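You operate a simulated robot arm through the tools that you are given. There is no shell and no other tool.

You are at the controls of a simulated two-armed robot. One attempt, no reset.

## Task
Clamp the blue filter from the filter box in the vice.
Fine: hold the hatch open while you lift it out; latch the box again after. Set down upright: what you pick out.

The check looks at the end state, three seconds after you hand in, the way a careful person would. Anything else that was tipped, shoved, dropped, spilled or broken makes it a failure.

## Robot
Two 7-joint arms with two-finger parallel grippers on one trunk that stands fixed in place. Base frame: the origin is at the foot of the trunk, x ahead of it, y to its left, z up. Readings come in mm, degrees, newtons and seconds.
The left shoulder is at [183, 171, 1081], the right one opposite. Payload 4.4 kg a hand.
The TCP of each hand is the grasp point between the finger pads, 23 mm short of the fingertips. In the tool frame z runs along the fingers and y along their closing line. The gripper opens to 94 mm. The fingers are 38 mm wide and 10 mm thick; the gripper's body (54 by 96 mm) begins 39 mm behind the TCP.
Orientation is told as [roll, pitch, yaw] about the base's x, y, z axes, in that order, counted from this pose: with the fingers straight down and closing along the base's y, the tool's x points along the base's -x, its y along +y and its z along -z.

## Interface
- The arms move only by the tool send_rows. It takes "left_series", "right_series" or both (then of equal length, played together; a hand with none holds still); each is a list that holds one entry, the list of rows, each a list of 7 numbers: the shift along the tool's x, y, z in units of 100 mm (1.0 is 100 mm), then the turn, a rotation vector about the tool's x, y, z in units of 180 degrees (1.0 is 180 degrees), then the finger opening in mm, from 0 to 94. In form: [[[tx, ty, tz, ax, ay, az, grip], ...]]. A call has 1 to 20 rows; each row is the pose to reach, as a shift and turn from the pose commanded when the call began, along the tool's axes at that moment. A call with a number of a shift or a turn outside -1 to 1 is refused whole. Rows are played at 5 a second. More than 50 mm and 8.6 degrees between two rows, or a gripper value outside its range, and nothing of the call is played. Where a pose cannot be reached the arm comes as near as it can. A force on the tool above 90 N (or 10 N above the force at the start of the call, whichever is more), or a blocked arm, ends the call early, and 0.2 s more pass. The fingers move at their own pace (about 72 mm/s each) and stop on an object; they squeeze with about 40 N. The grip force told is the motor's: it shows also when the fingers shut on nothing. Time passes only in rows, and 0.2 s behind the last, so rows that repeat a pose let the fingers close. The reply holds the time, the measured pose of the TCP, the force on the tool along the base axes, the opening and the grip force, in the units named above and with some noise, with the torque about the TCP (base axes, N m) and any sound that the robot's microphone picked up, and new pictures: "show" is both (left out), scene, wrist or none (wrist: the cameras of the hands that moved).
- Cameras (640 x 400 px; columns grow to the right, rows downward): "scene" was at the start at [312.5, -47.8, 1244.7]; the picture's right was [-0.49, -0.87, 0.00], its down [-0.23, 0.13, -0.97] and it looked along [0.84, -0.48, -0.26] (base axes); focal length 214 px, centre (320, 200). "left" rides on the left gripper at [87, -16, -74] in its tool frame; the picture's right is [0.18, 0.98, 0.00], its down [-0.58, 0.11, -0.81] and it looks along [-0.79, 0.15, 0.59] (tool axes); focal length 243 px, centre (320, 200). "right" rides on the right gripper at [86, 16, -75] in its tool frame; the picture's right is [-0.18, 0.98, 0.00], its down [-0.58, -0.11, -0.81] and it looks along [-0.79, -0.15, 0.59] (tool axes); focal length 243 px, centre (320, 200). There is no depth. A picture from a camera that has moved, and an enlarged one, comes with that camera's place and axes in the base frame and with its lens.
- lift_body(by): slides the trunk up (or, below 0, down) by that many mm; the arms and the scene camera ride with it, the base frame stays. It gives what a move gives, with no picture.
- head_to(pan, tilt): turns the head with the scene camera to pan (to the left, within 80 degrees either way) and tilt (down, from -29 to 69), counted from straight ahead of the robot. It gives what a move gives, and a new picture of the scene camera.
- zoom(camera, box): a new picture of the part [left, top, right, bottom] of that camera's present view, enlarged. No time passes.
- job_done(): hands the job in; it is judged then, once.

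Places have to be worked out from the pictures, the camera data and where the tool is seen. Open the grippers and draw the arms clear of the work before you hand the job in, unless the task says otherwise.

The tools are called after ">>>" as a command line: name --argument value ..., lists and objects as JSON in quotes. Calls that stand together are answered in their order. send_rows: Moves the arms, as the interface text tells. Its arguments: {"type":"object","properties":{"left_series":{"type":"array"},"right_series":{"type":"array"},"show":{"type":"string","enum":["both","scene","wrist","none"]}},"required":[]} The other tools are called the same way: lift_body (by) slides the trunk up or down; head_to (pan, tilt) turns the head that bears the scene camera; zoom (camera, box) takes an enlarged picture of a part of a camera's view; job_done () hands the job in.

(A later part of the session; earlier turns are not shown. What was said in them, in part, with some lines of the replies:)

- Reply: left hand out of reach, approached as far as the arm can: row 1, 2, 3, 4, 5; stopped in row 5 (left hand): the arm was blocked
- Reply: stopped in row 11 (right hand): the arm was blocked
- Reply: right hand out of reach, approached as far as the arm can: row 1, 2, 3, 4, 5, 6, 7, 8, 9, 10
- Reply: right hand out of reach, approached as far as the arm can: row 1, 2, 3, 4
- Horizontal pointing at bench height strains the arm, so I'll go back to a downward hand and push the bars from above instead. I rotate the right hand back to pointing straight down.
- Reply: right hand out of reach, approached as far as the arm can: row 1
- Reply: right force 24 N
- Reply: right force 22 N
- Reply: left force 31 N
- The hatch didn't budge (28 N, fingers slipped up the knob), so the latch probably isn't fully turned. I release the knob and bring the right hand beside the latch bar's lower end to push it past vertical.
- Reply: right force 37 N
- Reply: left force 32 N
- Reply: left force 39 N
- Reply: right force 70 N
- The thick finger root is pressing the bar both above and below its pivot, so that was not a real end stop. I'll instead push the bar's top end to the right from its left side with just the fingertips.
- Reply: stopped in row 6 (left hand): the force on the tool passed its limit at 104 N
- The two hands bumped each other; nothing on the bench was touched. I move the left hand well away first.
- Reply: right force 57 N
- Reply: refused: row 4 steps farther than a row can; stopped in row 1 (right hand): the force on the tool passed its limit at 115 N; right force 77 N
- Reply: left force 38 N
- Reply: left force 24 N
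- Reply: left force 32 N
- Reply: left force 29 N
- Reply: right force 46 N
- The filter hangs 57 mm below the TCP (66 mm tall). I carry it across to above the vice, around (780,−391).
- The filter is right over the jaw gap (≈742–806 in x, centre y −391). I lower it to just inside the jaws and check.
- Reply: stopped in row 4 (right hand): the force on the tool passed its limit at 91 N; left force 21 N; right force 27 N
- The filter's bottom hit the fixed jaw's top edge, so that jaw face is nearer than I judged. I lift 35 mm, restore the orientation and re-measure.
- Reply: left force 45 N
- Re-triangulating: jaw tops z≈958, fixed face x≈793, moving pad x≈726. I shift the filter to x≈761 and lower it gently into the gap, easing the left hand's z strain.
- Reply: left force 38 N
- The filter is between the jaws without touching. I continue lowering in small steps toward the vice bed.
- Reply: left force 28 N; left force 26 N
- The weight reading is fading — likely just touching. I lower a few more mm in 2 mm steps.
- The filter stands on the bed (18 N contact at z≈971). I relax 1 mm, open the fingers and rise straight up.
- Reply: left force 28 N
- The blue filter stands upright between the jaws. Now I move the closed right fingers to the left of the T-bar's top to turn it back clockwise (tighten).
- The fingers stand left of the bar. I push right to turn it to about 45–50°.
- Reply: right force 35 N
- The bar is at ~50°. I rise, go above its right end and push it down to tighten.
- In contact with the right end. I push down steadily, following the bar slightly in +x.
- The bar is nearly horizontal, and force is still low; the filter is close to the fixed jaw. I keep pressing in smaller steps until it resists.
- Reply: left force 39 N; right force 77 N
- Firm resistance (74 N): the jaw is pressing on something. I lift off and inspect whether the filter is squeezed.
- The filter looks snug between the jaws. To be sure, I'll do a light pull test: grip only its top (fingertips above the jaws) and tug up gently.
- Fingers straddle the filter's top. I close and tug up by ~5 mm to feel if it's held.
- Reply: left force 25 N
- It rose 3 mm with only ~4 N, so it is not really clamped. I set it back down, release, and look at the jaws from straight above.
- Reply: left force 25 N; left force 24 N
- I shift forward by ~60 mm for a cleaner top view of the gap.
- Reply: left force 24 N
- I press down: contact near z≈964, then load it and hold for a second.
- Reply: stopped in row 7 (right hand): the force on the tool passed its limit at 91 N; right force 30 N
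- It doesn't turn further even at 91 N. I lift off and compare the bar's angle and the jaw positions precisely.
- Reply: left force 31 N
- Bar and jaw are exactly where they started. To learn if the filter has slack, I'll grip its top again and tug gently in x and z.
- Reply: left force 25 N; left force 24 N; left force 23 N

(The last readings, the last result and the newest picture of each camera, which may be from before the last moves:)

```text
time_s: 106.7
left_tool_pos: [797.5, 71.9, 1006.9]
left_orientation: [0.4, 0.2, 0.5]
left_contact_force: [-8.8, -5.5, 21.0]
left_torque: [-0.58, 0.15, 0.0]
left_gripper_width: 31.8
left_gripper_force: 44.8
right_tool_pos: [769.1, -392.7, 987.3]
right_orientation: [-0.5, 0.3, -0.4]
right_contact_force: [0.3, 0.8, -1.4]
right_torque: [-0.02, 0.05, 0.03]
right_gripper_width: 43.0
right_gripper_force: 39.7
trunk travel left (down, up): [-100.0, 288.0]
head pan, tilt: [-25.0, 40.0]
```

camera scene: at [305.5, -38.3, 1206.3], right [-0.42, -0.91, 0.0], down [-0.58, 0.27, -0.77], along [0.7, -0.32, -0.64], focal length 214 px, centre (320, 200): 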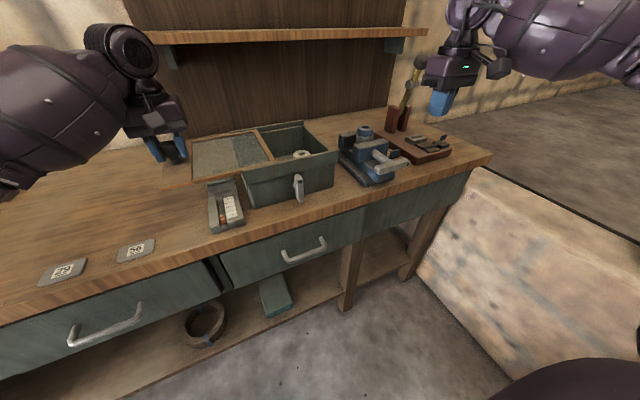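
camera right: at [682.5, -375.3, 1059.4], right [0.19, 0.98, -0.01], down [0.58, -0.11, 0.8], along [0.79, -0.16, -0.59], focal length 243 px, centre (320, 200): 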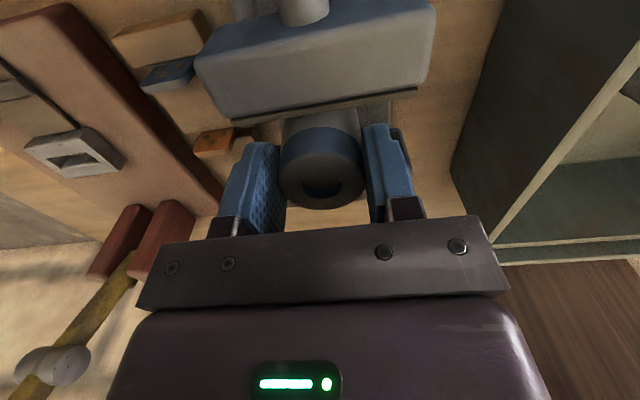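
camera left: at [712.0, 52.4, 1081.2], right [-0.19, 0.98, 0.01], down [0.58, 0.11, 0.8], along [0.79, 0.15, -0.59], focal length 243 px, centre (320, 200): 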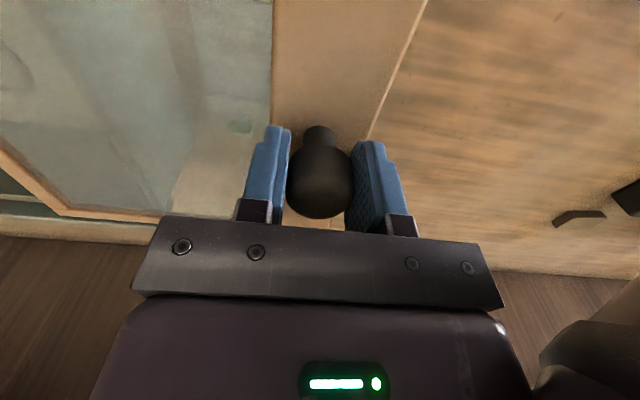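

It lifts freely — there's slack. I probe the slack in x: first +x by up to 6 mm.

>>> send_rows --right_series '[[[-0.02, 0, 0.02, 0, 0, 0, 38], [-0.04, 0, 0.02, 0, 0, 0, 38], [-0.05, 0, 0.02, 0, 0, 0, 38]]]' --show "none"

>>> send_rows --right_series '[[[0.03, 0, 0, 0, 0, 0, 38], [0.06, 0, 0, 0, 0, 0, 38], [0.09, 0, 0, 0, 0, 0, 38]]]' --show "none"

```text
time_s: 107.5
left_tool_pos: [797.6, 72.8, 1006.9]
left_orientation: [0.4, 0.1, 0.5]
left_contact_force: [9.9, -5.6, 11.0]
left_torque: [-0.75, -0.17, 0.04]
left_gripper_width: 31.8
left_gripper_force: 45.0
right_tool_pos: [774.3, -392.1, 985.7]
right_orientation: [-0.4, 0.3, -0.3]
right_contact_force: [-26.8, -0.5, 6.4]
right_torque: [0.1, 0.67, -0.04]
right_gripper_width: 43.4
right_gripper_force: 39.8
trunk travel left (down, up): [-100.0, 288.0]
head pan, tilt: [-25.0, 40.0]
```

```text
time_s: 108.3
left_tool_pos: [796.6, 71.0, 1006.0]
left_orientation: [0.5, 0.2, 0.3]
left_contact_force: [-16.2, -6.1, 21.4]
left_torque: [-0.35, -0.01, -0.09]
left_gripper_width: 31.9
left_gripper_force: 45.3
right_tool_pos: [765.4, -390.8, 983.7]
right_orientation: [-0.4, 0.3, -0.3]
right_contact_force: [9.9, 5.7, -8.9]
right_torque: [0.29, -0.7, -0.13]
right_gripper_width: 43.0
right_gripper_force: 40.4
trunk travel left (down, up): [-100.0, 288.0]
head pan, tilt: [-25.0, 40.0]
```

There seem to be a few mm of play, unless the jaw itself backed off when I pushed the filter. I zoom to see whether the bar/jaw moved.

>>> zoom --camera "scene" --box '[335, 115, 415, 190]'

>>> zoom --camera "right" --box '[200, 0, 440, 200]'

```text
5.33 times, centred on (375, 152) of scene
camera zoom: at [306.5, -38.1, 1205.8], right [-0.42, -0.91, 0.0], down [-0.58, 0.27, -0.77], along [0.7, -0.32, -0.64], focal length 1144 px, centre (27, 453)
```

zoom: 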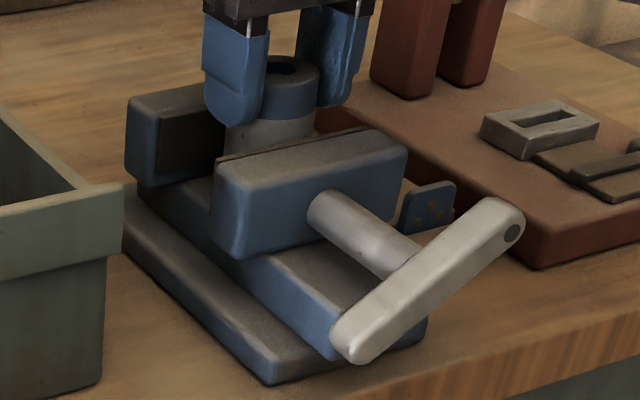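

```text
2.00 times, centred on (320, 100) of right
camera zoom: at [678.4, -374.2, 1058.9], right [0.19, 0.98, -0.01], down [0.58, -0.11, 0.8], along [0.79, -0.16, -0.59], focal length 485 px, centre (320, 400)
```

zoom: 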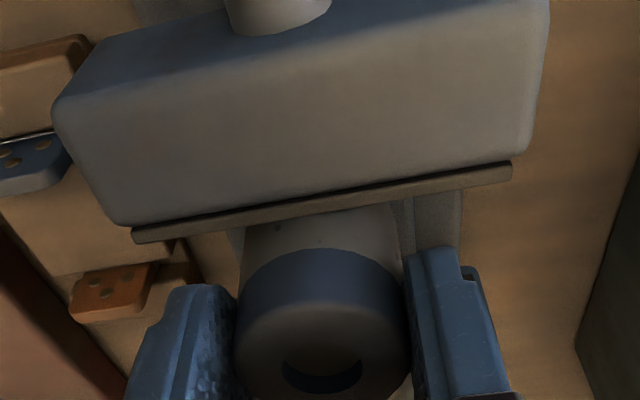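

The bar rotated ~30° and the jaw moved back by just as much as I moved the filter, so there was in fact no slack: the filter had been touching both jaws. I return the filter against the fixed jaw, set it down and release.

>>> send_rows --right_series '[[[-0.03, 0, 0, 0, 0, 0, 38], [-0.06, 0, 0, 0, 0, 0, 38], [-0.075, 0, 0, 0, 0, 0, 38], [-0.075, 0, 0.01, 0, 0, 0, 38]]]' --show "none"

```text
time_s: 109.3
left_tool_pos: [797.5, 71.3, 1005.6]
left_orientation: [0.3, 0.1, 0.5]
left_contact_force: [-11.9, -5.4, 17.7]
left_torque: [-0.59, 0.85, -0.36]
left_gripper_width: 31.8
left_gripper_force: 44.6
right_tool_pos: [772.2, -393.6, 983.8]
right_orientation: [-0.3, 0.2, -0.4]
right_contact_force: [0.0, -0.8, -1.3]
right_torque: [-0.03, 0.02, 0.0]
right_gripper_width: 42.9
right_gripper_force: 39.9
trunk travel left (down, up): [-100.0, 288.0]
head pan, tilt: [-25.0, 40.0]
```

>>> send_rows --right_series '[[[0, 0, 0.015, 0, 0, 0, 38], [0, 0, 0.025, 0, 0, 0, 38]]]' --show "none"

```text
time_s: 109.9
left_tool_pos: [798.9, 72.5, 1007.0]
left_orientation: [0.4, 0.1, 0.5]
left_contact_force: [-2.5, -5.2, 11.3]
left_torque: [-0.58, 0.94, -0.51]
left_gripper_width: 31.8
left_gripper_force: 44.5
right_tool_pos: [773.2, -392.5, 984.7]
right_orientation: [-0.4, 0.1, -0.6]
right_contact_force: [-6.6, -3.6, 12.1]
right_torque: [-0.11, 0.09, -0.1]
right_gripper_width: 43.0
right_gripper_force: 40.5
trunk travel left (down, up): [-100.0, 288.0]
head pan, tilt: [-25.0, 40.0]
```

The filter is on the bed (12 N). I release and rise, then move to the T-bar's right end again.

>>> send_rows --right_series '[[[0, 0, -0.01, 0, 0, 0, 46], [0, 0, -0.01, 0, 0, 0, 64], [0, 0, -0.01, 0, 0, 0, 64], [0, 0, -0.3, 0, 0, 0, 64], [0, 0, -0.7, 0, 0, 0, 64], [0.4, 0, -0.85, 0, 0, 0, 40], [0.8, 0, -0.85, 0, 0, 0, 0]]]' --show "both"

>>> zoom --camera "right" --box '[200, 20, 440, 220]'

>>> zoom --camera "scene" --box '[335, 115, 415, 190]'

```text
time_s: 111.5
left_tool_pos: [798.6, 71.0, 1007.0]
left_orientation: [0.5, 0.2, 0.5]
left_contact_force: [-12.1, -5.6, 15.4]
left_torque: [-0.3, -0.16, -0.07]
left_gripper_width: 31.8
left_gripper_force: 44.8
right_tool_pos: [693.2, -390.8, 1068.4]
right_orientation: [-0.5, 0.2, -0.4]
right_contact_force: [0.3, -0.6, -0.3]
right_torque: [-0.01, -0.03, 0.01]
right_gripper_width: 0.2
right_gripper_force: 17.9
trunk travel left (down, up): [-100.0, 288.0]
head pan, tilt: [-25.0, 40.0]
camera scene: at [306.2, -37.9, 1206.0], right [-0.42, -0.91, 0.0], down [-0.58, 0.27, -0.77], along [0.7, -0.32, -0.64], focal length 214 px, centre (320, 200)
camera right: at [605.8, -373.8, 1144.0], right [0.19, 0.98, -0.01], down [0.58, -0.11, 0.8], along [0.79, -0.16, -0.59], focal length 243 px, centre (320, 200)
```

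scene: 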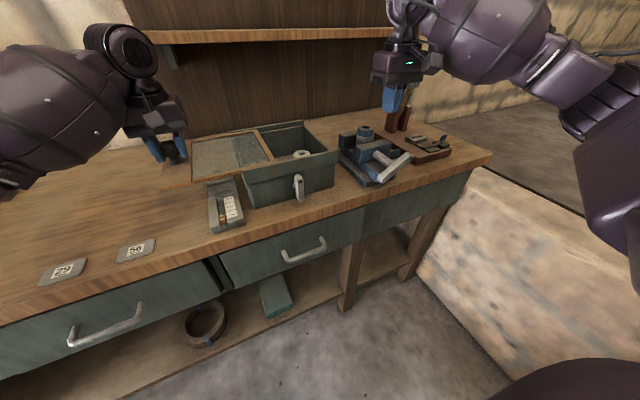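
right: 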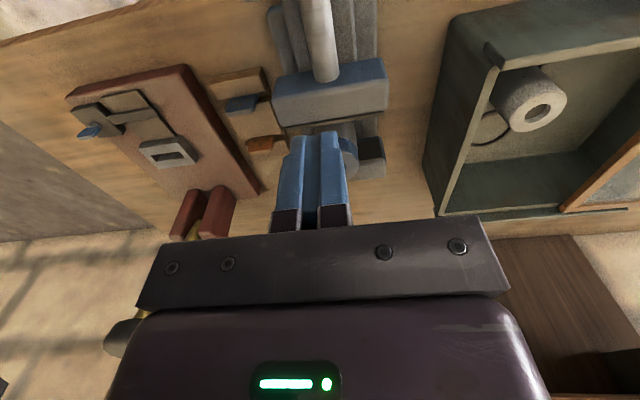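

```text
2.00 times, centred on (320, 120) of right
camera zoom: at [605.8, -373.8, 1144.0], right [0.19, 0.98, -0.01], down [0.58, -0.11, 0.8], along [0.79, -0.16, -0.59], focal length 485 px, centre (320, 360)
```

zoom: 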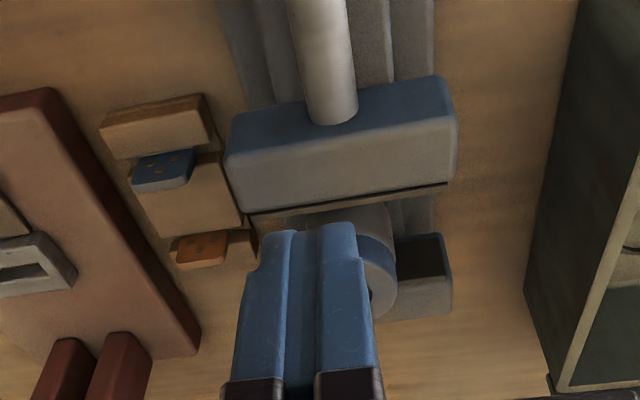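

```text
5.33 times, centred on (375, 152) of scene
camera zoom: at [306.2, -37.9, 1206.0], right [-0.42, -0.91, 0.0], down [-0.58, 0.27, -0.77], along [0.7, -0.32, -0.64], focal length 1144 px, centre (27, 453)
```

zoom: 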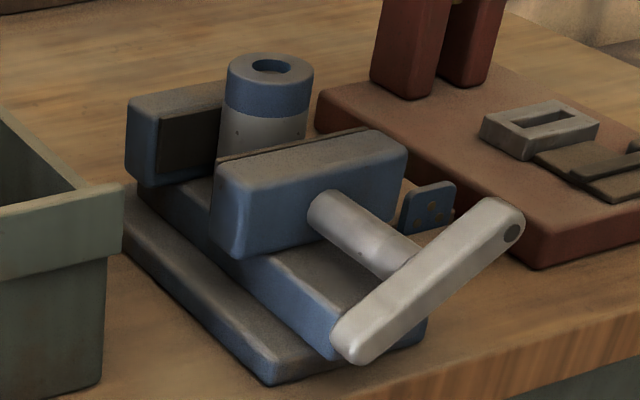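

The filter stands upright against the fixed jaw. I go above the T-bar's raised right end.

>>> send_rows --right_series '[[[0.3, -0.17, 0, 0, 0, 0, 0], [0.6, -0.33, 0.1, 0, 0, 0, 0], [0.6, -0.33, 0.4, 0, 0, 0, 0], [0.6, -0.33, 0.65, 0, 0, 0, 0]]]' --show "none"

```text
time_s: 112.5
left_tool_pos: [797.7, 71.6, 1006.1]
left_orientation: [0.3, 0.3, 0.4]
left_contact_force: [-12.2, -5.6, 13.8]
left_torque: [-0.39, -0.24, 0.22]
left_gripper_width: 32.1
left_gripper_force: 45.0
right_tool_pos: [632.2, -424.8, 1003.2]
right_orientation: [-0.4, 0.2, -0.4]
right_contact_force: [1.2, -0.2, -0.3]
right_torque: [0.0, 0.03, 0.0]
right_gripper_width: 0.1
right_gripper_force: 39.7
trunk travel left (down, up): [-100.0, 288.0]
head pan, tilt: [-25.0, 40.0]
```

I press it down slowly to the stop and then load it moderately, holding for about a second before easing off.

>>> send_rows --right_series '[[[-0.02, 0, 0.1, 0, 0, 0, 0], [-0.04, 0, 0.2, 0, 0, 0, 0], [-0.06, 0, 0.28, 0, 0, 0, 0], [-0.07, 0, 0.34, 0, 0, 0, 0], [-0.07, 0, 0.38, 0, 0, 0, 0], [-0.07, 0, 0.41, 0, 0, 0, 0], [-0.07, 0, 0.44, 0, 0, 0, 0], [-0.07, 0, 0.46, 0, 0, 0, 0], [-0.07, 0, 0.46, 0, 0, 0, 0], [-0.07, 0, 0.46, 0, 0, 0, 0]]]' --show "none"

```text
time_s: 114.7
left_tool_pos: [797.7, 73.3, 1006.1]
left_orientation: [0.4, 0.2, 0.6]
left_contact_force: [25.1, -6.0, -19.7]
left_torque: [-0.51, 0.22, 0.12]
left_gripper_width: 31.9
left_gripper_force: 45.3
right_tool_pos: [640.0, -424.5, 964.4]
right_orientation: [-0.7, -0.5, -0.5]
right_contact_force: [-19.7, -27.4, 79.2]
right_torque: [-0.25, 0.84, 0.16]
right_gripper_width: 0.0
right_gripper_force: 39.9
trunk travel left (down, up): [-100.0, 288.0]
head pan, tilt: [-25.0, 40.0]
```

Held at the stop with 79 N. I ease off gently and lift away, then inspect.

>>> send_rows --right_series '[[[0, 0, -0.06, 0, 0, 0, 0], [0, 0, -0.12, 0, 0, 0, 0], [0, 0, -0.25, 0, 0, 0, 0], [0, 0, -0.6, 0, 0, 0, 0], [0.1, 0, -1.0, 0, 0, 0, 0]]]' --show "both"

>>> zoom --camera "scene" --box '[335, 115, 415, 190]'

>>> zoom --camera "right" --box '[180, 60, 460, 220]'

```text
time_s: 115.9
left_tool_pos: [797.5, 72.6, 1005.5]
left_orientation: [0.4, 0.3, 0.5]
left_contact_force: [-11.9, -6.4, 15.6]
left_torque: [-0.85, 0.54, -0.32]
left_gripper_width: 32.0
left_gripper_force: 44.8
right_tool_pos: [627.6, -422.1, 1055.4]
right_orientation: [-0.4, 0.4, -0.5]
right_contact_force: [-0.2, 0.0, 1.0]
right_torque: [-0.02, -0.01, 0.02]
right_gripper_width: 0.0
right_gripper_force: 40.8
trunk travel left (down, up): [-100.0, 288.0]
head pan, tilt: [-25.0, 40.0]
camera scene: at [306.1, -37.7, 1206.0], right [-0.42, -0.91, 0.0], down [-0.58, 0.27, -0.77], along [0.7, -0.32, -0.64], focal length 214 px, centre (320, 200)
camera right: at [542.3, -405.5, 1131.3], right [0.19, 0.98, -0.01], down [0.58, -0.11, 0.8], along [0.79, -0.16, -0.59], focal length 243 px, centre (320, 200)
```

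scene: 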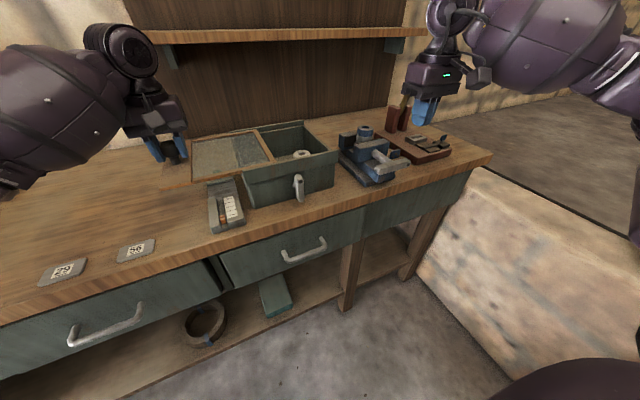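
right: 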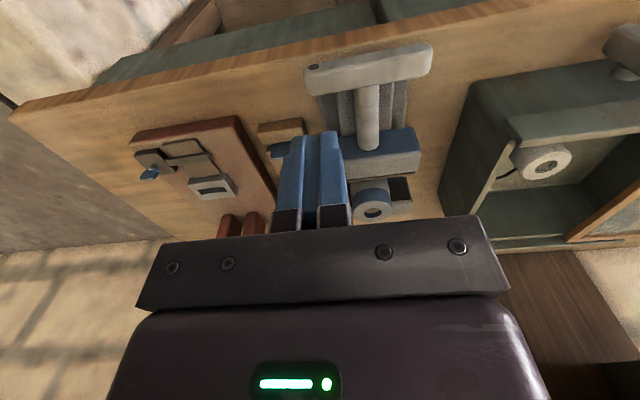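

```text
5.33 times, centred on (375, 152) of scene
camera zoom: at [306.1, -37.7, 1206.0], right [-0.42, -0.91, 0.0], down [-0.58, 0.27, -0.77], along [0.7, -0.32, -0.64], focal length 1144 px, centre (27, 453)
```

zoom: 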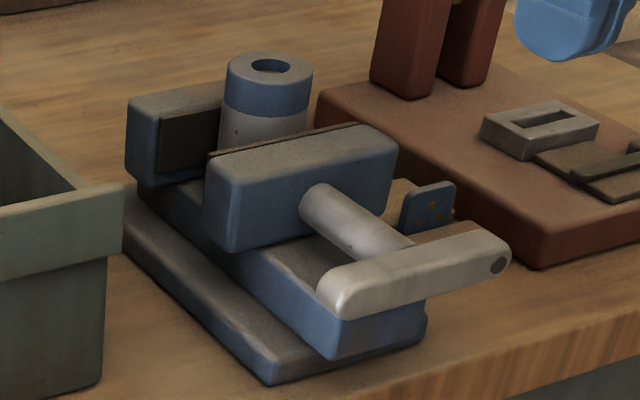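

```text
2.29 times, centred on (320, 140) of right
camera zoom: at [542.3, -405.5, 1131.3], right [0.19, 0.98, -0.01], down [0.58, -0.11, 0.8], along [0.79, -0.16, -0.59], focal length 555 px, centre (320, 337)
```

zoom: 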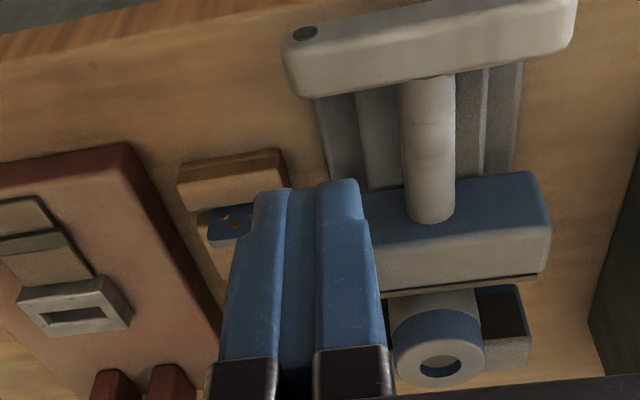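

The filter stays upright and seated, the T-bar is back at its tight stop. Now I slide the hatch closed with the left hand (toward −y), in steps.

>>> send_rows --left_series '[[[0.005, -0.15, -0.01, 0, 0, 0, 15], [0.005, -0.3, -0.01, 0, 0, 0, 15], [0.005, -0.45, -0.01, 0, 0, 0, 15], [0.005, -0.6, -0.01, 0, 0, 0, 15], [0.005, -0.7, -0.01, 0, 0, 0, 15]]]' --show "none"

```text
time_s: 117.1
left_tool_pos: [797.7, 1.4, 1006.6]
left_orientation: [0.4, 0.3, 0.4]
left_contact_force: [-23.2, -4.6, 2.3]
left_torque: [-0.45, -0.16, -0.04]
left_gripper_width: 31.8
left_gripper_force: 44.6
right_tool_pos: [629.5, -422.6, 1056.4]
right_orientation: [-0.4, 0.4, -0.4]
right_contact_force: [0.3, 0.9, 0.5]
right_torque: [-0.02, 0.0, 0.02]
right_gripper_width: 0.0
right_gripper_force: 39.9
trunk travel left (down, up): [-100.0, 288.0]
head pan, tilt: [-25.0, 40.0]
```

>>> send_rows --left_series '[[[0.01, -0.15, 0, 0, 0, 0, 15], [0.015, -0.3, 0, 0, 0, 0, 15], [0.015, -0.45, 0, 0, 0, 0, 15], [0.015, -0.6, 0, 0, 0, 0, 15], [0.015, -0.7, 0, 0, 0, 0, 15]]]' --show "scene"

>>> zoom --camera "scene" --box '[210, 100, 350, 210]'

```text
time_s: 118.3
left_tool_pos: [797.4, -69.5, 1005.7]
left_orientation: [0.4, 0.2, 0.5]
left_contact_force: [-21.3, -2.5, 4.0]
left_torque: [-0.42, 0.88, 0.06]
left_gripper_width: 31.8
left_gripper_force: 45.6
right_tool_pos: [628.9, -423.4, 1056.2]
right_orientation: [-0.4, 0.1, -0.5]
right_contact_force: [0.4, -0.6, -0.3]
right_torque: [0.01, 0.02, -0.03]
right_gripper_width: 0.0
right_gripper_force: 40.0
trunk travel left (down, up): [-100.0, 288.0]
head pan, tilt: [-25.0, 40.0]
camera scene: at [306.1, -37.7, 1206.0], right [-0.42, -0.91, 0.0], down [-0.58, 0.27, -0.77], along [0.7, -0.32, -0.64], focal length 214 px, centre (320, 200)
```

scene: 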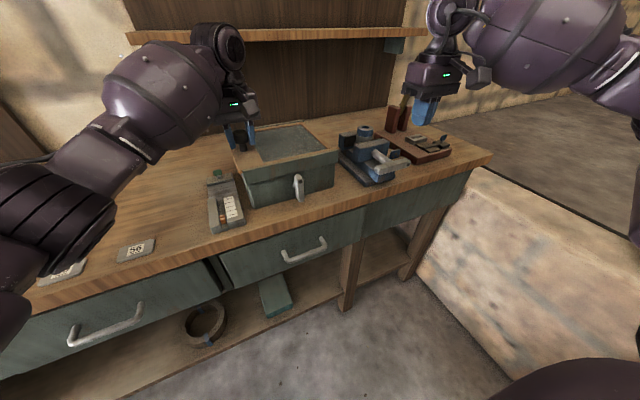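

```text
3.64 times, centred on (280, 155) of scene
camera zoom: at [306.1, -37.7, 1206.0], right [-0.42, -0.91, 0.0], down [-0.58, 0.27, -0.77], along [0.7, -0.32, -0.64], focal length 780 px, centre (466, 364)
```

zoom: 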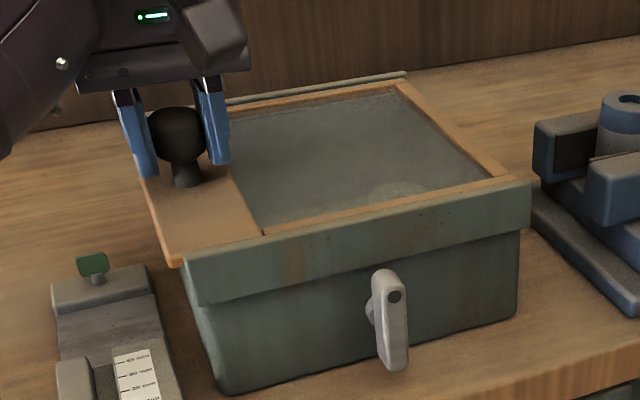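

Nearly closed; I push the last few mm until it meets its stop.

>>> send_rows --left_series '[[[0.01, -0.03, 0, 0, 0, 0, 15], [0.01, -0.06, 0, 0, 0, 0, 15], [0.01, -0.07, 0, 0, 0, 0, 15]]]' --show "none"

```text
time_s: 119.1
left_tool_pos: [797.5, -73.8, 1007.1]
left_orientation: [0.4, 0.3, 0.6]
left_contact_force: [-11.5, 7.9, 5.3]
left_torque: [-0.6, -0.29, -0.42]
left_gripper_width: 31.6
left_gripper_force: 44.8
right_tool_pos: [628.1, -421.4, 1055.1]
right_orientation: [-0.5, 0.3, -0.3]
right_contact_force: [0.0, -0.1, -0.3]
right_torque: [-0.02, 0.03, 0.02]
right_gripper_width: 0.1
right_gripper_force: 40.1
trunk travel left (down, up): [-100.0, 288.0]
head pan, tilt: [-25.0, 40.0]
```

The hatch is against its closed stop. I release the knob and lift the left hand away.

>>> send_rows --left_series '[[[0, 0, 0, 0, 0, 0, 45], [0, 0, 0, 0, 0, 0, 65], [0, 0, -0.3, 0, 0, 0, 65], [0, 0, -0.65, 0, 0, 0, 65], [0.3, 0.3, -0.8, 0, 0, 0, 65], [0.6, 0.6, -0.8, 0, 0, 0, 65], [0.9, 0.9, -0.8, 0, 0, 0, 65]]]' --show "scene"

>>> zoom --camera "scene" --box '[210, 100, 350, 210]'

```text
time_s: 120.7
left_tool_pos: [705.4, 13.5, 1086.4]
left_orientation: [0.4, 0.2, 0.5]
left_contact_force: [-0.3, 0.1, 0.8]
left_torque: [-0.02, -0.01, -0.01]
left_gripper_width: 65.1
left_gripper_force: 0.0
right_tool_pos: [630.5, -422.7, 1055.4]
right_orientation: [-0.4, 0.4, -0.4]
right_contact_force: [-0.8, 0.5, -0.3]
right_torque: [-0.01, 0.0, -0.01]
right_gripper_width: 0.0
right_gripper_force: 40.1
trunk travel left (down, up): [-100.0, 288.0]
head pan, tilt: [-25.0, 40.0]
camera scene: at [307.8, -37.6, 1205.6], right [-0.42, -0.91, 0.0], down [-0.58, 0.27, -0.77], along [0.69, -0.32, -0.64], focal length 214 px, centre (320, 200)
```

scene: 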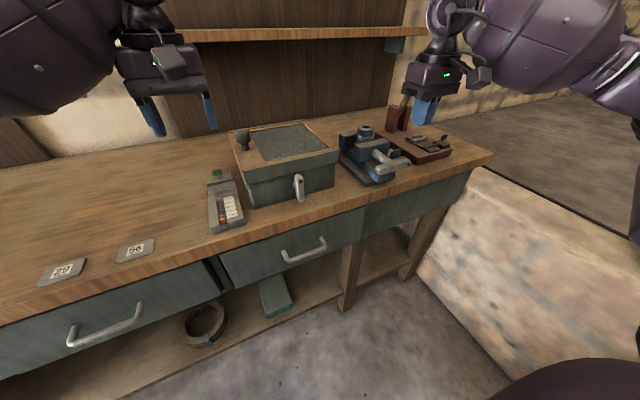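

```text
3.64 times, centred on (280, 155) of scene
camera zoom: at [307.8, -37.6, 1205.6], right [-0.42, -0.91, 0.0], down [-0.58, 0.27, -0.77], along [0.69, -0.32, -0.64], focal length 780 px, centre (466, 364)
```

zoom: 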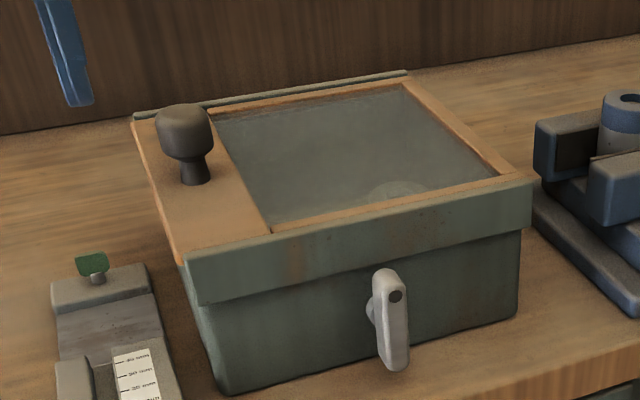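

The hatch is closed. I move the left arm further away and bring the right hand toward the latch bar.

>>> send_rows --left_series '[[[0.2, 0.25, 0, 0, 0, 0, 65], [0.4, 0.5, 0, 0, 0, 0, 65], [0.6, 0.75, 0, 0, 0, 0, 65], [0.8, 1.0, 0, 0, 0, 0, 65]]]' --right_series '[[[-0.1, 0.25, 0, 0, 0, 0, 0], [-0.2, 0.5, 0, 0, 0, 0, 0], [-0.3, 0.75, 0, 0, 0, 0, 0], [-0.34, 1.0, 0, 0, 0, 0, 0]]]' --show "none"

```text
time_s: 121.7
left_tool_pos: [625.8, 115.8, 1088.0]
left_orientation: [0.3, 0.3, 0.4]
left_contact_force: [-1.2, 0.7, 0.0]
left_torque: [0.01, -0.02, -0.01]
left_gripper_width: 65.1
left_gripper_force: 0.1
right_tool_pos: [664.5, -322.9, 1053.2]
right_orientation: [-0.5, 0.4, -0.5]
right_contact_force: [-0.1, 0.6, 0.6]
right_torque: [-0.03, -0.03, -0.04]
right_gripper_width: 0.2
right_gripper_force: 39.9
trunk travel left (down, up): [-100.0, 288.0]
head pan, tilt: [-25.0, 40.0]
```

>>> send_rows --right_series '[[[0, 0.3, 0, 0.003, -0.002, 0, 0], [0, 0.6, 0.1, 0.003, -0.002, 0, 0], [0, 0.9, 0.3, 0.003, -0.002, 0, 0], [0, 1.0, 0.6, 0.003, -0.002, 0, 0], [0, 1.0, 0.95, 0.003, -0.002, 0, 0]]]' --show "wrist"

>>> zoom --camera "scene" --box '[220, 110, 350, 210]'

```text
time_s: 122.9
left_tool_pos: [626.6, 114.3, 1087.4]
left_orientation: [0.4, 0.3, 0.5]
left_contact_force: [-0.2, -0.1, -0.1]
left_torque: [0.02, 0.02, 0.02]
left_gripper_width: 64.8
left_gripper_force: 0.1
right_tool_pos: [664.8, -223.1, 956.8]
right_orientation: [-0.9, 0.1, -0.4]
right_contact_force: [-0.2, 0.0, -0.7]
right_torque: [0.04, 0.01, 0.0]
right_gripper_width: 0.1
right_gripper_force: 39.9
trunk travel left (down, up): [-100.0, 288.0]
head pan, tilt: [-25.0, 40.0]
camera right: at [578.2, -205.8, 1032.0], right [0.19, 0.98, -0.02], down [0.58, -0.1, 0.81], along [0.79, -0.16, -0.59], focal length 243 px, centre (320, 200)
```

right: 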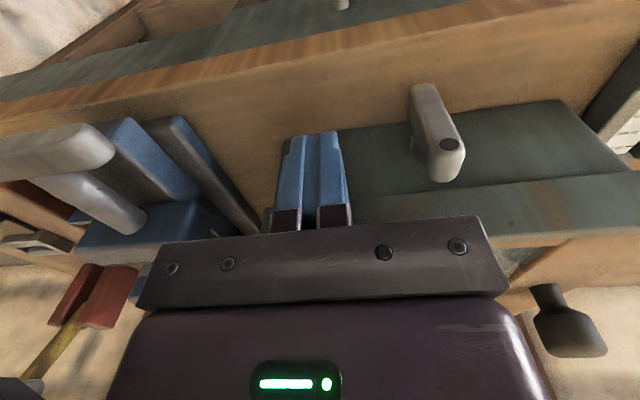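

```text
4.00 times, centred on (285, 160) of scene
camera zoom: at [309.1, -37.8, 1205.0], right [-0.42, -0.91, 0.0], down [-0.58, 0.27, -0.77], along [0.69, -0.32, -0.64], focal length 858 px, centre (460, 360)
```

zoom: 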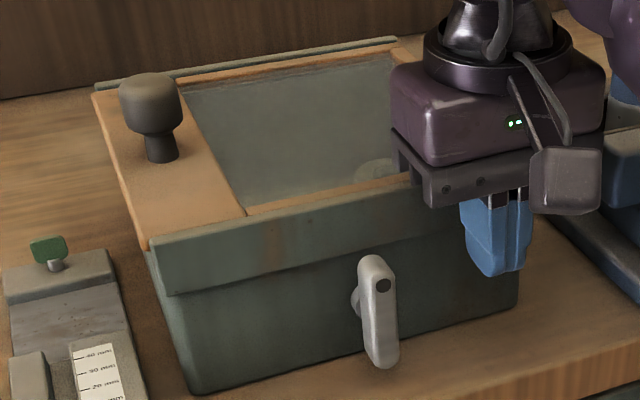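

The fingers are right of the bar's top end. I push left (+y) to swing the top over toward the latched position.

>>> send_rows --right_series '[[[0, 0.2, 0, -0.003, 0, 0, 0], [0, 0.4, 0, -0.005, 0, 0, 0], [0, 0.48, 0, -0.005, 0, 0, 0], [0, 0.54, 0, -0.005, 0, 0, 0], [0, 0.6, 0, -0.005, 0, 0, 0], [0, 0.65, 0, -0.005, 0, 0, 0]]]' --show "wrist"

>>> zoom --camera "scene" --box '[220, 110, 350, 210]'

```text
time_s: 124.3
left_tool_pos: [626.2, 114.9, 1087.9]
left_orientation: [0.4, 0.3, 0.5]
left_contact_force: [0.1, 0.8, -0.6]
left_torque: [0.04, -0.02, 0.0]
left_gripper_width: 64.8
left_gripper_force: 0.2
right_tool_pos: [665.3, -158.0, 957.4]
right_orientation: [0.0, 0.1, -0.3]
right_contact_force: [0.4, 0.7, -0.2]
right_torque: [-0.01, 0.01, 0.02]
right_gripper_width: 0.0
right_gripper_force: 39.4
trunk travel left (down, up): [-100.0, 288.0]
head pan, tilt: [-25.0, 40.0]
camera right: at [579.4, -141.7, 1032.5], right [0.19, 0.98, 0.0], down [0.58, -0.11, 0.81], along [0.79, -0.16, -0.59], focal length 243 px, centre (320, 200)
```

right: 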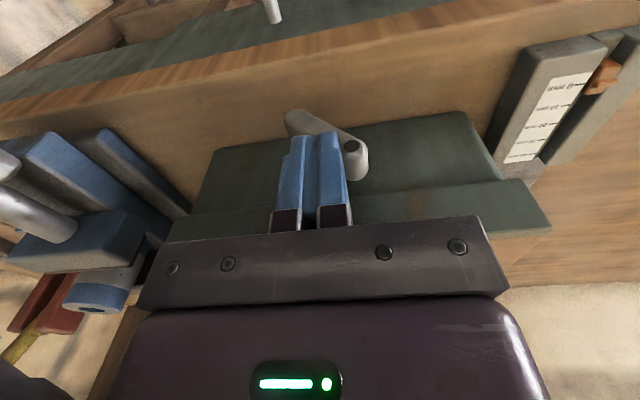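

```text
4.00 times, centred on (285, 160) of scene
camera zoom: at [308.5, -37.4, 1205.2], right [-0.42, -0.91, 0.0], down [-0.58, 0.27, -0.77], along [0.69, -0.32, -0.64], focal length 858 px, centre (460, 360)
```

zoom: 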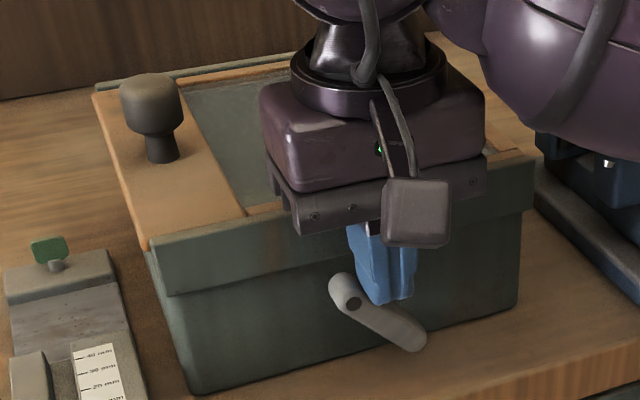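

The bar is at ~45°. I lift, move over its left (dotted) end, and press it down to horizontal.

>>> send_rows --right_series '[[[0, 0, -0.3, 0, 0, 0, 0], [0, 0.28, -0.3, 0, 0, 0, 0], [0, 0.28, -0.1, 0, 0, 0, 0], [0, 0.28, 0.0, 0, 0, 0, 0], [0, 0.28, 0.07, 0, 0, 0, 0], [0, 0.28, 0.12, 0, 0, 0, 0]]]' --show "wrist"

>>> zoom --camera "scene" --box '[220, 110, 350, 210]'

```text
time_s: 125.7
left_tool_pos: [623.6, 119.6, 1089.7]
left_orientation: [0.1, 0.1, 0.5]
left_contact_force: [-0.5, -0.5, -0.5]
left_torque: [-0.02, 0.0, 0.01]
left_gripper_width: 65.0
left_gripper_force: 0.0
right_tool_pos: [666.8, -122.7, 950.3]
right_orientation: [0.3, -0.8, -0.2]
right_contact_force: [16.4, 52.3, 34.7]
right_torque: [0.86, -0.71, 0.64]
right_gripper_width: 0.2
right_gripper_force: 40.3
trunk travel left (down, up): [-100.0, 288.0]
head pan, tilt: [-25.0, 40.0]
camera right: at [578.6, -106.4, 1024.9], right [0.18, 0.98, 0.01], down [0.57, -0.12, 0.81], along [0.8, -0.14, -0.58], focal length 243 px, centre (320, 200)
```

right: 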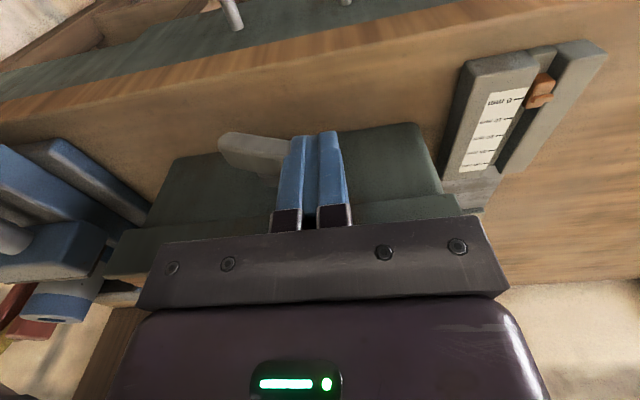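

```text
4.00 times, centred on (285, 160) of scene
camera zoom: at [306.9, -32.2, 1206.6], right [-0.42, -0.91, 0.0], down [-0.58, 0.27, -0.77], along [0.69, -0.33, -0.64], focal length 858 px, centre (460, 360)
```

zoom: 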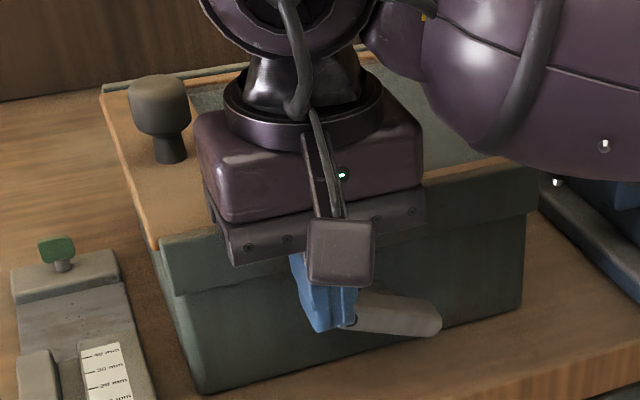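

The finger wedged at the bar's tip. I lift, shift 12 mm inward, and press down again on the bar's left half.

>>> send_rows --right_series '[[[0, 0.02, -0.15, 0, 0, 0, 0], [0, 0.02, -0.35, 0, 0, 0, 0], [0, -0.18, -0.35, 0, 0, 0, 0]]]' --show "wrist"

>>> zoom --camera "scene" --box '[220, 110, 350, 210]'

```text
time_s: 126.5
left_tool_pos: [626.1, 113.8, 1088.5]
left_orientation: [0.5, 0.3, 0.5]
left_contact_force: [-0.6, -0.4, -0.4]
left_torque: [-0.04, -0.01, -0.01]
left_gripper_width: 64.8
left_gripper_force: 0.1
right_tool_pos: [667.3, -149.8, 978.1]
right_orientation: [-0.2, 0.2, -0.5]
right_contact_force: [-0.2, 0.9, -0.9]
right_torque: [0.03, 0.02, -0.02]
right_gripper_width: 0.0
right_gripper_force: 40.1
trunk travel left (down, up): [-100.0, 288.0]
head pan, tilt: [-25.0, 40.0]
camera right: at [580.5, -133.3, 1054.4], right [0.19, 0.98, 0.0], down [0.58, -0.11, 0.8], along [0.79, -0.16, -0.59], focal length 243 px, centre (320, 200)
```

right: 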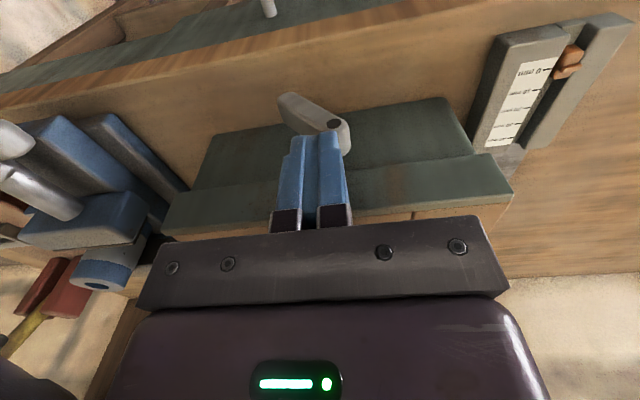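

```text
4.00 times, centred on (285, 160) of scene
camera zoom: at [308.4, -37.8, 1205.2], right [-0.42, -0.91, 0.0], down [-0.58, 0.27, -0.77], along [0.69, -0.32, -0.64], focal length 858 px, centre (460, 360)
```

zoom: 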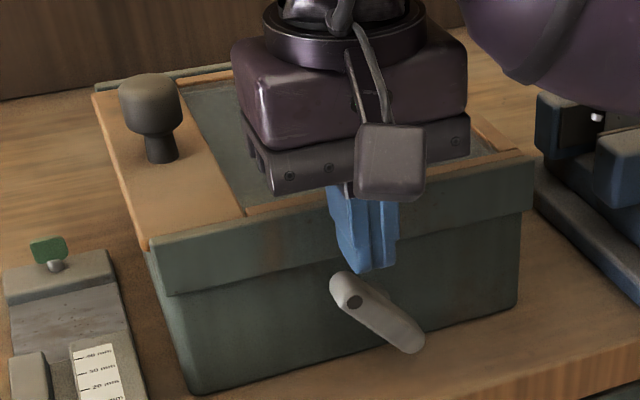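

The bar's left end is near y≈−136, so I align to y≈−138 and press down in steps.

>>> send_rows --right_series '[[[0, 0.11, 0, 0, 0, 0, 0], [0, 0.11, 0.08, 0, 0, 0, 0], [0, 0.11, 0.14, 0, 0, 0, 0], [0, 0.11, 0.2, 0, 0, 0, 0], [0, 0.11, 0.26, 0, 0, 0, 0]]]' --show "wrist"

>>> zoom --camera "scene" --box '[220, 110, 350, 210]'

```text
time_s: 127.7
left_tool_pos: [624.1, 116.3, 1090.8]
left_orientation: [0.3, 0.1, 0.5]
left_contact_force: [-0.6, -0.2, 0.0]
left_torque: [0.0, -0.01, -0.01]
left_gripper_width: 65.0
left_gripper_force: 0.1
right_tool_pos: [666.9, -134.9, 959.9]
right_orientation: [0.2, -0.7, -0.4]
right_contact_force: [8.8, 16.0, 23.5]
right_torque: [0.21, -0.32, 0.14]
right_gripper_width: 0.1
right_gripper_force: 39.8
trunk travel left (down, up): [-100.0, 288.0]
head pan, tilt: [-25.0, 40.0]
camera right: at [579.2, -118.1, 1034.2], right [0.19, 0.98, 0.0], down [0.57, -0.11, 0.81], along [0.8, -0.15, -0.58], focal length 243 px, centre (320, 200)
```

right: 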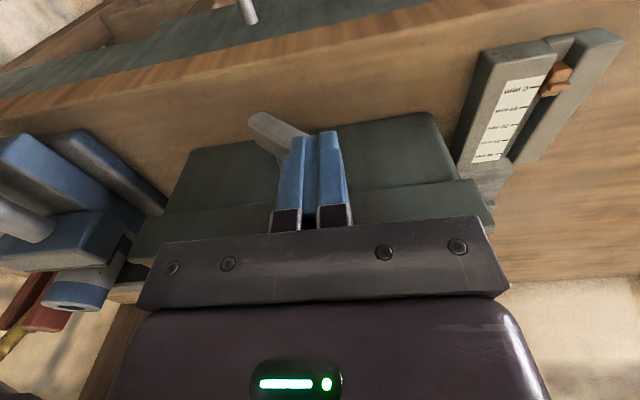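

```text
4.00 times, centred on (285, 160) of scene
camera zoom: at [306.7, -35.8, 1206.6], right [-0.42, -0.91, 0.0], down [-0.58, 0.27, -0.77], along [0.69, -0.32, -0.64], focal length 858 px, centre (460, 360)
```

zoom: 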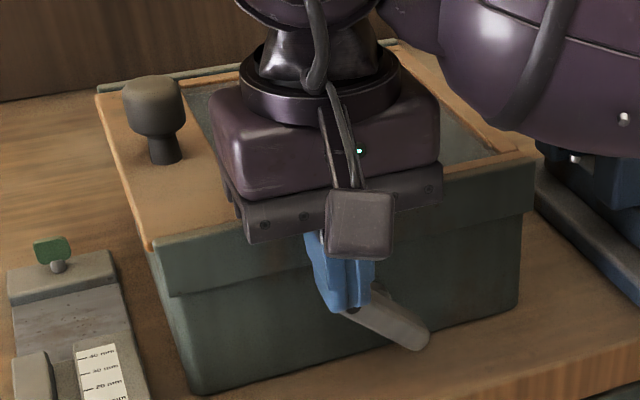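

The push is landing on the rounded end. I move ~10 mm inward so it bears on the bar's upper face, then press again.

>>> send_rows --right_series '[[[0, 0.01, -0.15, 0, 0, 0, 0], [0, -0.09, -0.2, 0, 0, 0, 0], [0, -0.1, -0.08, 0, 0, 0, 0], [0, -0.1, 0.0, 0, 0, 0, 0], [0, -0.1, 0.06, 0, 0, 0, 0]]]' --show "wrist"

>>> zoom --camera "scene" --box '[220, 110, 350, 210]'

```text
time_s: 128.9
left_tool_pos: [626.8, 112.8, 1088.0]
left_orientation: [0.5, 0.4, 0.5]
left_contact_force: [0.8, -1.1, -0.4]
left_torque: [0.04, 0.03, -0.01]
left_gripper_width: 65.1
left_gripper_force: 0.0
right_tool_pos: [664.3, -150.9, 941.1]
right_orientation: [-0.6, 0.5, -0.5]
right_contact_force: [-15.0, 4.9, 33.6]
right_torque: [0.72, 0.15, -0.43]
right_gripper_width: 0.0
right_gripper_force: 39.7
trunk travel left (down, up): [-100.0, 288.0]
head pan, tilt: [-25.0, 40.0]
camera right: at [579.0, -132.4, 1017.5], right [0.19, 0.98, -0.01], down [0.59, -0.11, 0.8], along [0.79, -0.16, -0.6], focal length 243 px, centre (320, 200)
```

right: 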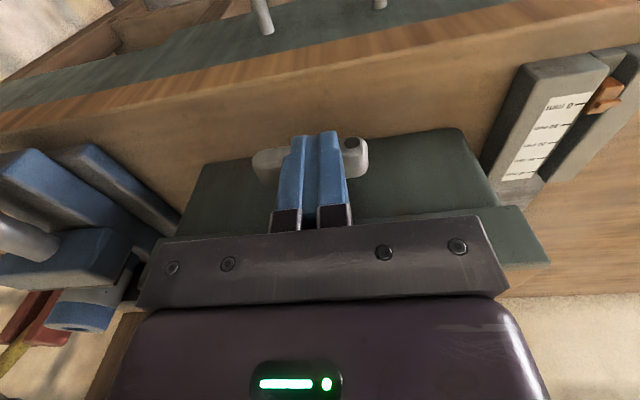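

```text
4.00 times, centred on (285, 160) of scene
camera zoom: at [309.1, -38.7, 1204.5], right [-0.42, -0.91, 0.0], down [-0.58, 0.27, -0.77], along [0.69, -0.32, -0.64], focal length 858 px, centre (460, 360)
```

zoom: 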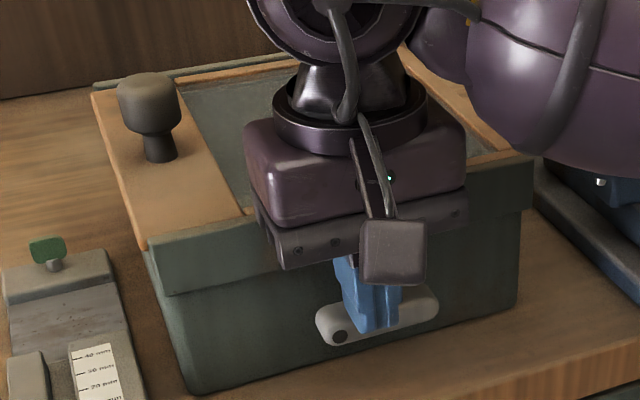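

The bar appears back to horizontal (matches the initial picture; same stop height). I lift off and inspect.

>>> send_rows --right_series '[[[0, 0, -0.1, 0, 0, 0, 0], [0, 0, -0.5, 0, 0, 0, 0], [0.2, 0, -0.9, 0, 0, 0, 20], [0.5, -0.2, -1.0, 0, 0, 0, 40], [0.8, -0.5, -1.0, 0, 0, 0, 60]]]' --show "both"

>>> zoom --camera "scene" --box '[230, 110, 350, 210]'

```text
time_s: 130.1
left_tool_pos: [624.8, 115.7, 1090.0]
left_orientation: [0.3, 0.3, 0.5]
left_contact_force: [0.0, 0.5, 0.3]
left_torque: [0.03, -0.05, 0.03]
left_gripper_width: 64.8
left_gripper_force: 0.1
right_tool_pos: [586.9, -196.2, 1049.2]
right_orientation: [-0.1, 0.0, -0.4]
right_contact_force: [-0.4, 0.1, 0.0]
right_torque: [-0.02, -0.01, 0.02]
right_gripper_width: 60.1
right_gripper_force: 0.1
trunk travel left (down, up): [-100.0, 288.0]
head pan, tilt: [-25.0, 40.0]
camera scene: at [307.9, -37.6, 1205.6], right [-0.42, -0.91, 0.0], down [-0.58, 0.27, -0.77], along [0.69, -0.32, -0.64], focal length 214 px, centre (320, 200)
camera right: at [500.6, -179.1, 1123.7], right [0.19, 0.98, 0.0], down [0.58, -0.11, 0.81], along [0.79, -0.15, -0.59], focal length 243 px, centre (320, 200)
```

scene: 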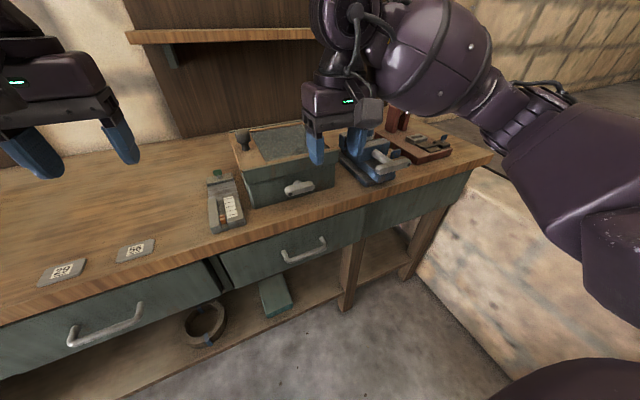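
right: 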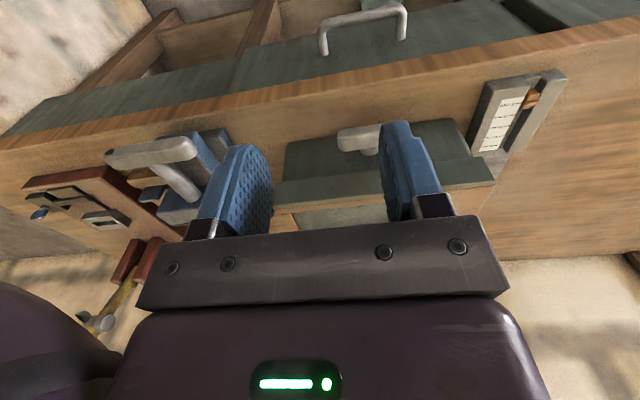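

```text
4.00 times, centred on (290, 160) of scene
camera zoom: at [307.9, -37.6, 1205.6], right [-0.42, -0.91, 0.0], down [-0.58, 0.27, -0.77], along [0.69, -0.32, -0.64], focal length 858 px, centre (440, 360)
```

zoom: 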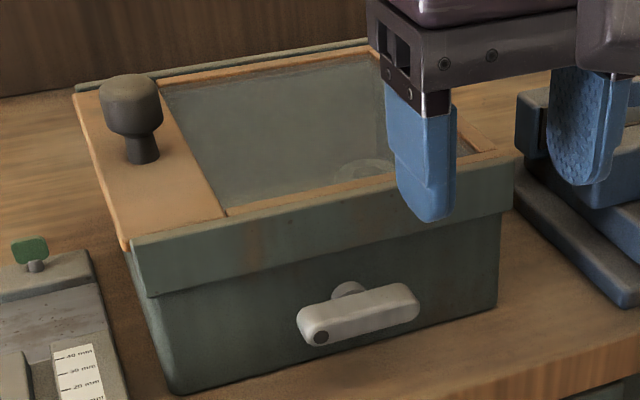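

The box looks identical to its initial latched state. I draw both arms clear with open grippers and take a last look at the vice.

>>> send_rows --left_series '[[[0.25, 0.0, -0.15, 0, 0, 0, 80], [0.5, 0.0, -0.3, 0, 0, 0, 94], [0.75, 0.0, -0.45, 0, 0, 0, 94], [1.0, 0, -0.6, 0, 0, 0, 94]]]' --right_series '[[[0.25, -0.1, -0.2, 0, 0, 0, 80], [0.5, -0.3, -0.4, 0, 0, 0, 94], [0.75, -0.5, -0.6, 0, 0, 0, 94], [1.0, -0.7, -0.8, 0, 0, 0, 94]]]' --show "both"

>>> zoom --camera "scene" --box '[335, 115, 415, 190]'

>>> zoom --camera "scene" --box '[150, 80, 450, 250]'

```text
time_s: 131.1
left_tool_pos: [524.3, 111.5, 1149.3]
left_orientation: [0.3, 0.1, 0.5]
left_contact_force: [0.5, 0.0, 0.3]
left_torque: [-0.05, -0.01, 0.04]
left_gripper_width: 93.7
left_gripper_force: 0.2
right_tool_pos: [485.3, -265.5, 1130.8]
right_orientation: [-0.1, -0.2, -0.5]
right_contact_force: [-0.4, -0.2, 0.3]
right_torque: [-0.01, -0.05, -0.01]
right_gripper_width: 94.0
right_gripper_force: 0.2
trunk travel left (down, up): [-100.0, 288.0]
head pan, tilt: [-25.0, 40.0]
camera scene: at [306.6, -37.6, 1206.3], right [-0.42, -0.91, 0.0], down [-0.58, 0.27, -0.77], along [0.7, -0.32, -0.64], focal length 214 px, centre (320, 200)
camera right: at [397.7, -248.8, 1205.0], right [0.19, 0.98, 0.0], down [0.58, -0.11, 0.81], along [0.79, -0.16, -0.59], focal length 243 px, centre (320, 200)
camera left: at [437.7, 93.2, 1224.6], right [-0.19, 0.98, 0.01], down [0.58, 0.11, 0.81], along [0.79, 0.16, -0.59], focal length 243 px, centre (320, 200)
```

scene: 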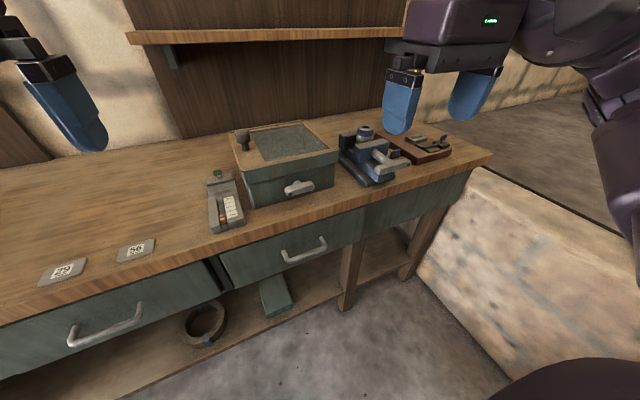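
right: 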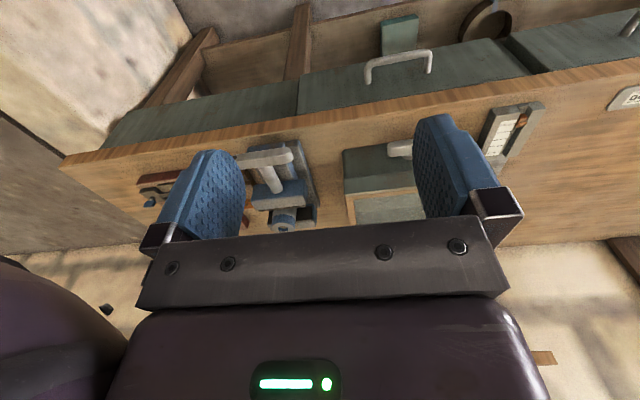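
left: 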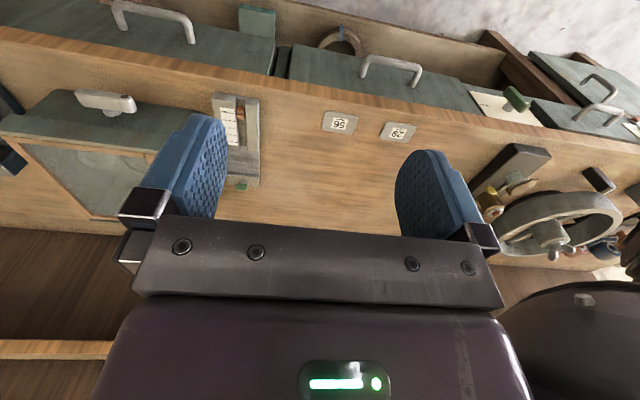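

```text
5.33 times, centred on (375, 152) of scene
camera zoom: at [306.6, -37.6, 1206.3], right [-0.42, -0.91, 0.0], down [-0.58, 0.27, -0.77], along [0.7, -0.32, -0.64], focal length 1144 px, centre (27, 453)
```

zoom: 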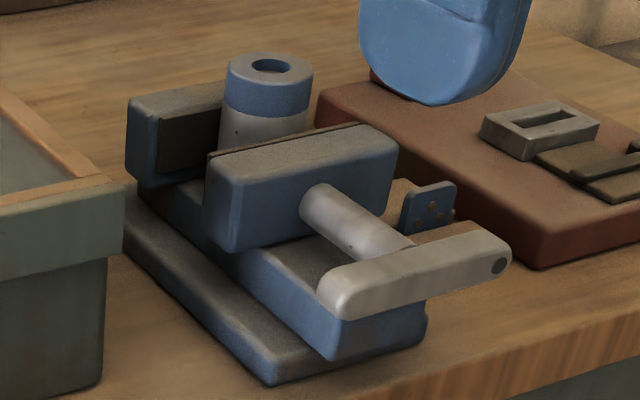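

```text
2.13 times, centred on (300, 165) of scene
camera zoom: at [306.6, -37.6, 1206.3], right [-0.42, -0.91, 0.0], down [-0.58, 0.27, -0.77], along [0.7, -0.32, -0.64], focal length 458 px, centre (363, 275)
```

zoom: 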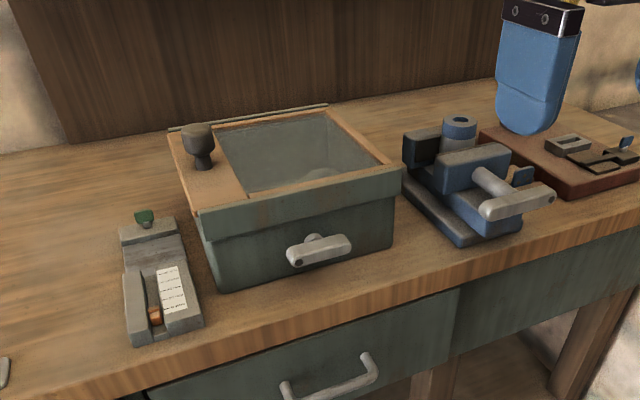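

The blue filter stands upright between the vice jaws with the T-bar at its tight stop. The hatch is closed, the latch bar is horizontal, nothing else has moved, and both arms are clear with grippers open. I hand the job in.

>>> job_done

```text
The job is handed in.
```

I handed the job in with the blue filter upright between the vice jaws and the box closed and latched. I could not confirm that the vice grips the filter firmly.

- **Filter in the vice:** It stands on the vice bed touching both jaws. I pressed the T-bar to a firm stop at about 79 N. In two earlier pull tests, each right after a similar press, the filter lifted with almost no resistance. When I pushed it sideways, the jaw backed off along with it. I pressed the bar to the stop once more after that but did not repeat the pull test. It may be only lightly held.
- **Box:** The hatch turned out to slide left rather than lift. I held it open with the left hand while lifting the filter out, then slid it closed against its stop. The latch bar is back where it started.
- **Bumps on the way:**
  - The two hands knocked into each other once (about 104 N).
  - A refused move led me to press the latch bar at about 115 N.
  - The filter's bottom hit the top of the fixed jaw on the first lowering (91 N).

  In the pictures afterwards nothing looked tipped or shifted.
- **Arms:** Both are drawn back, grippers open.
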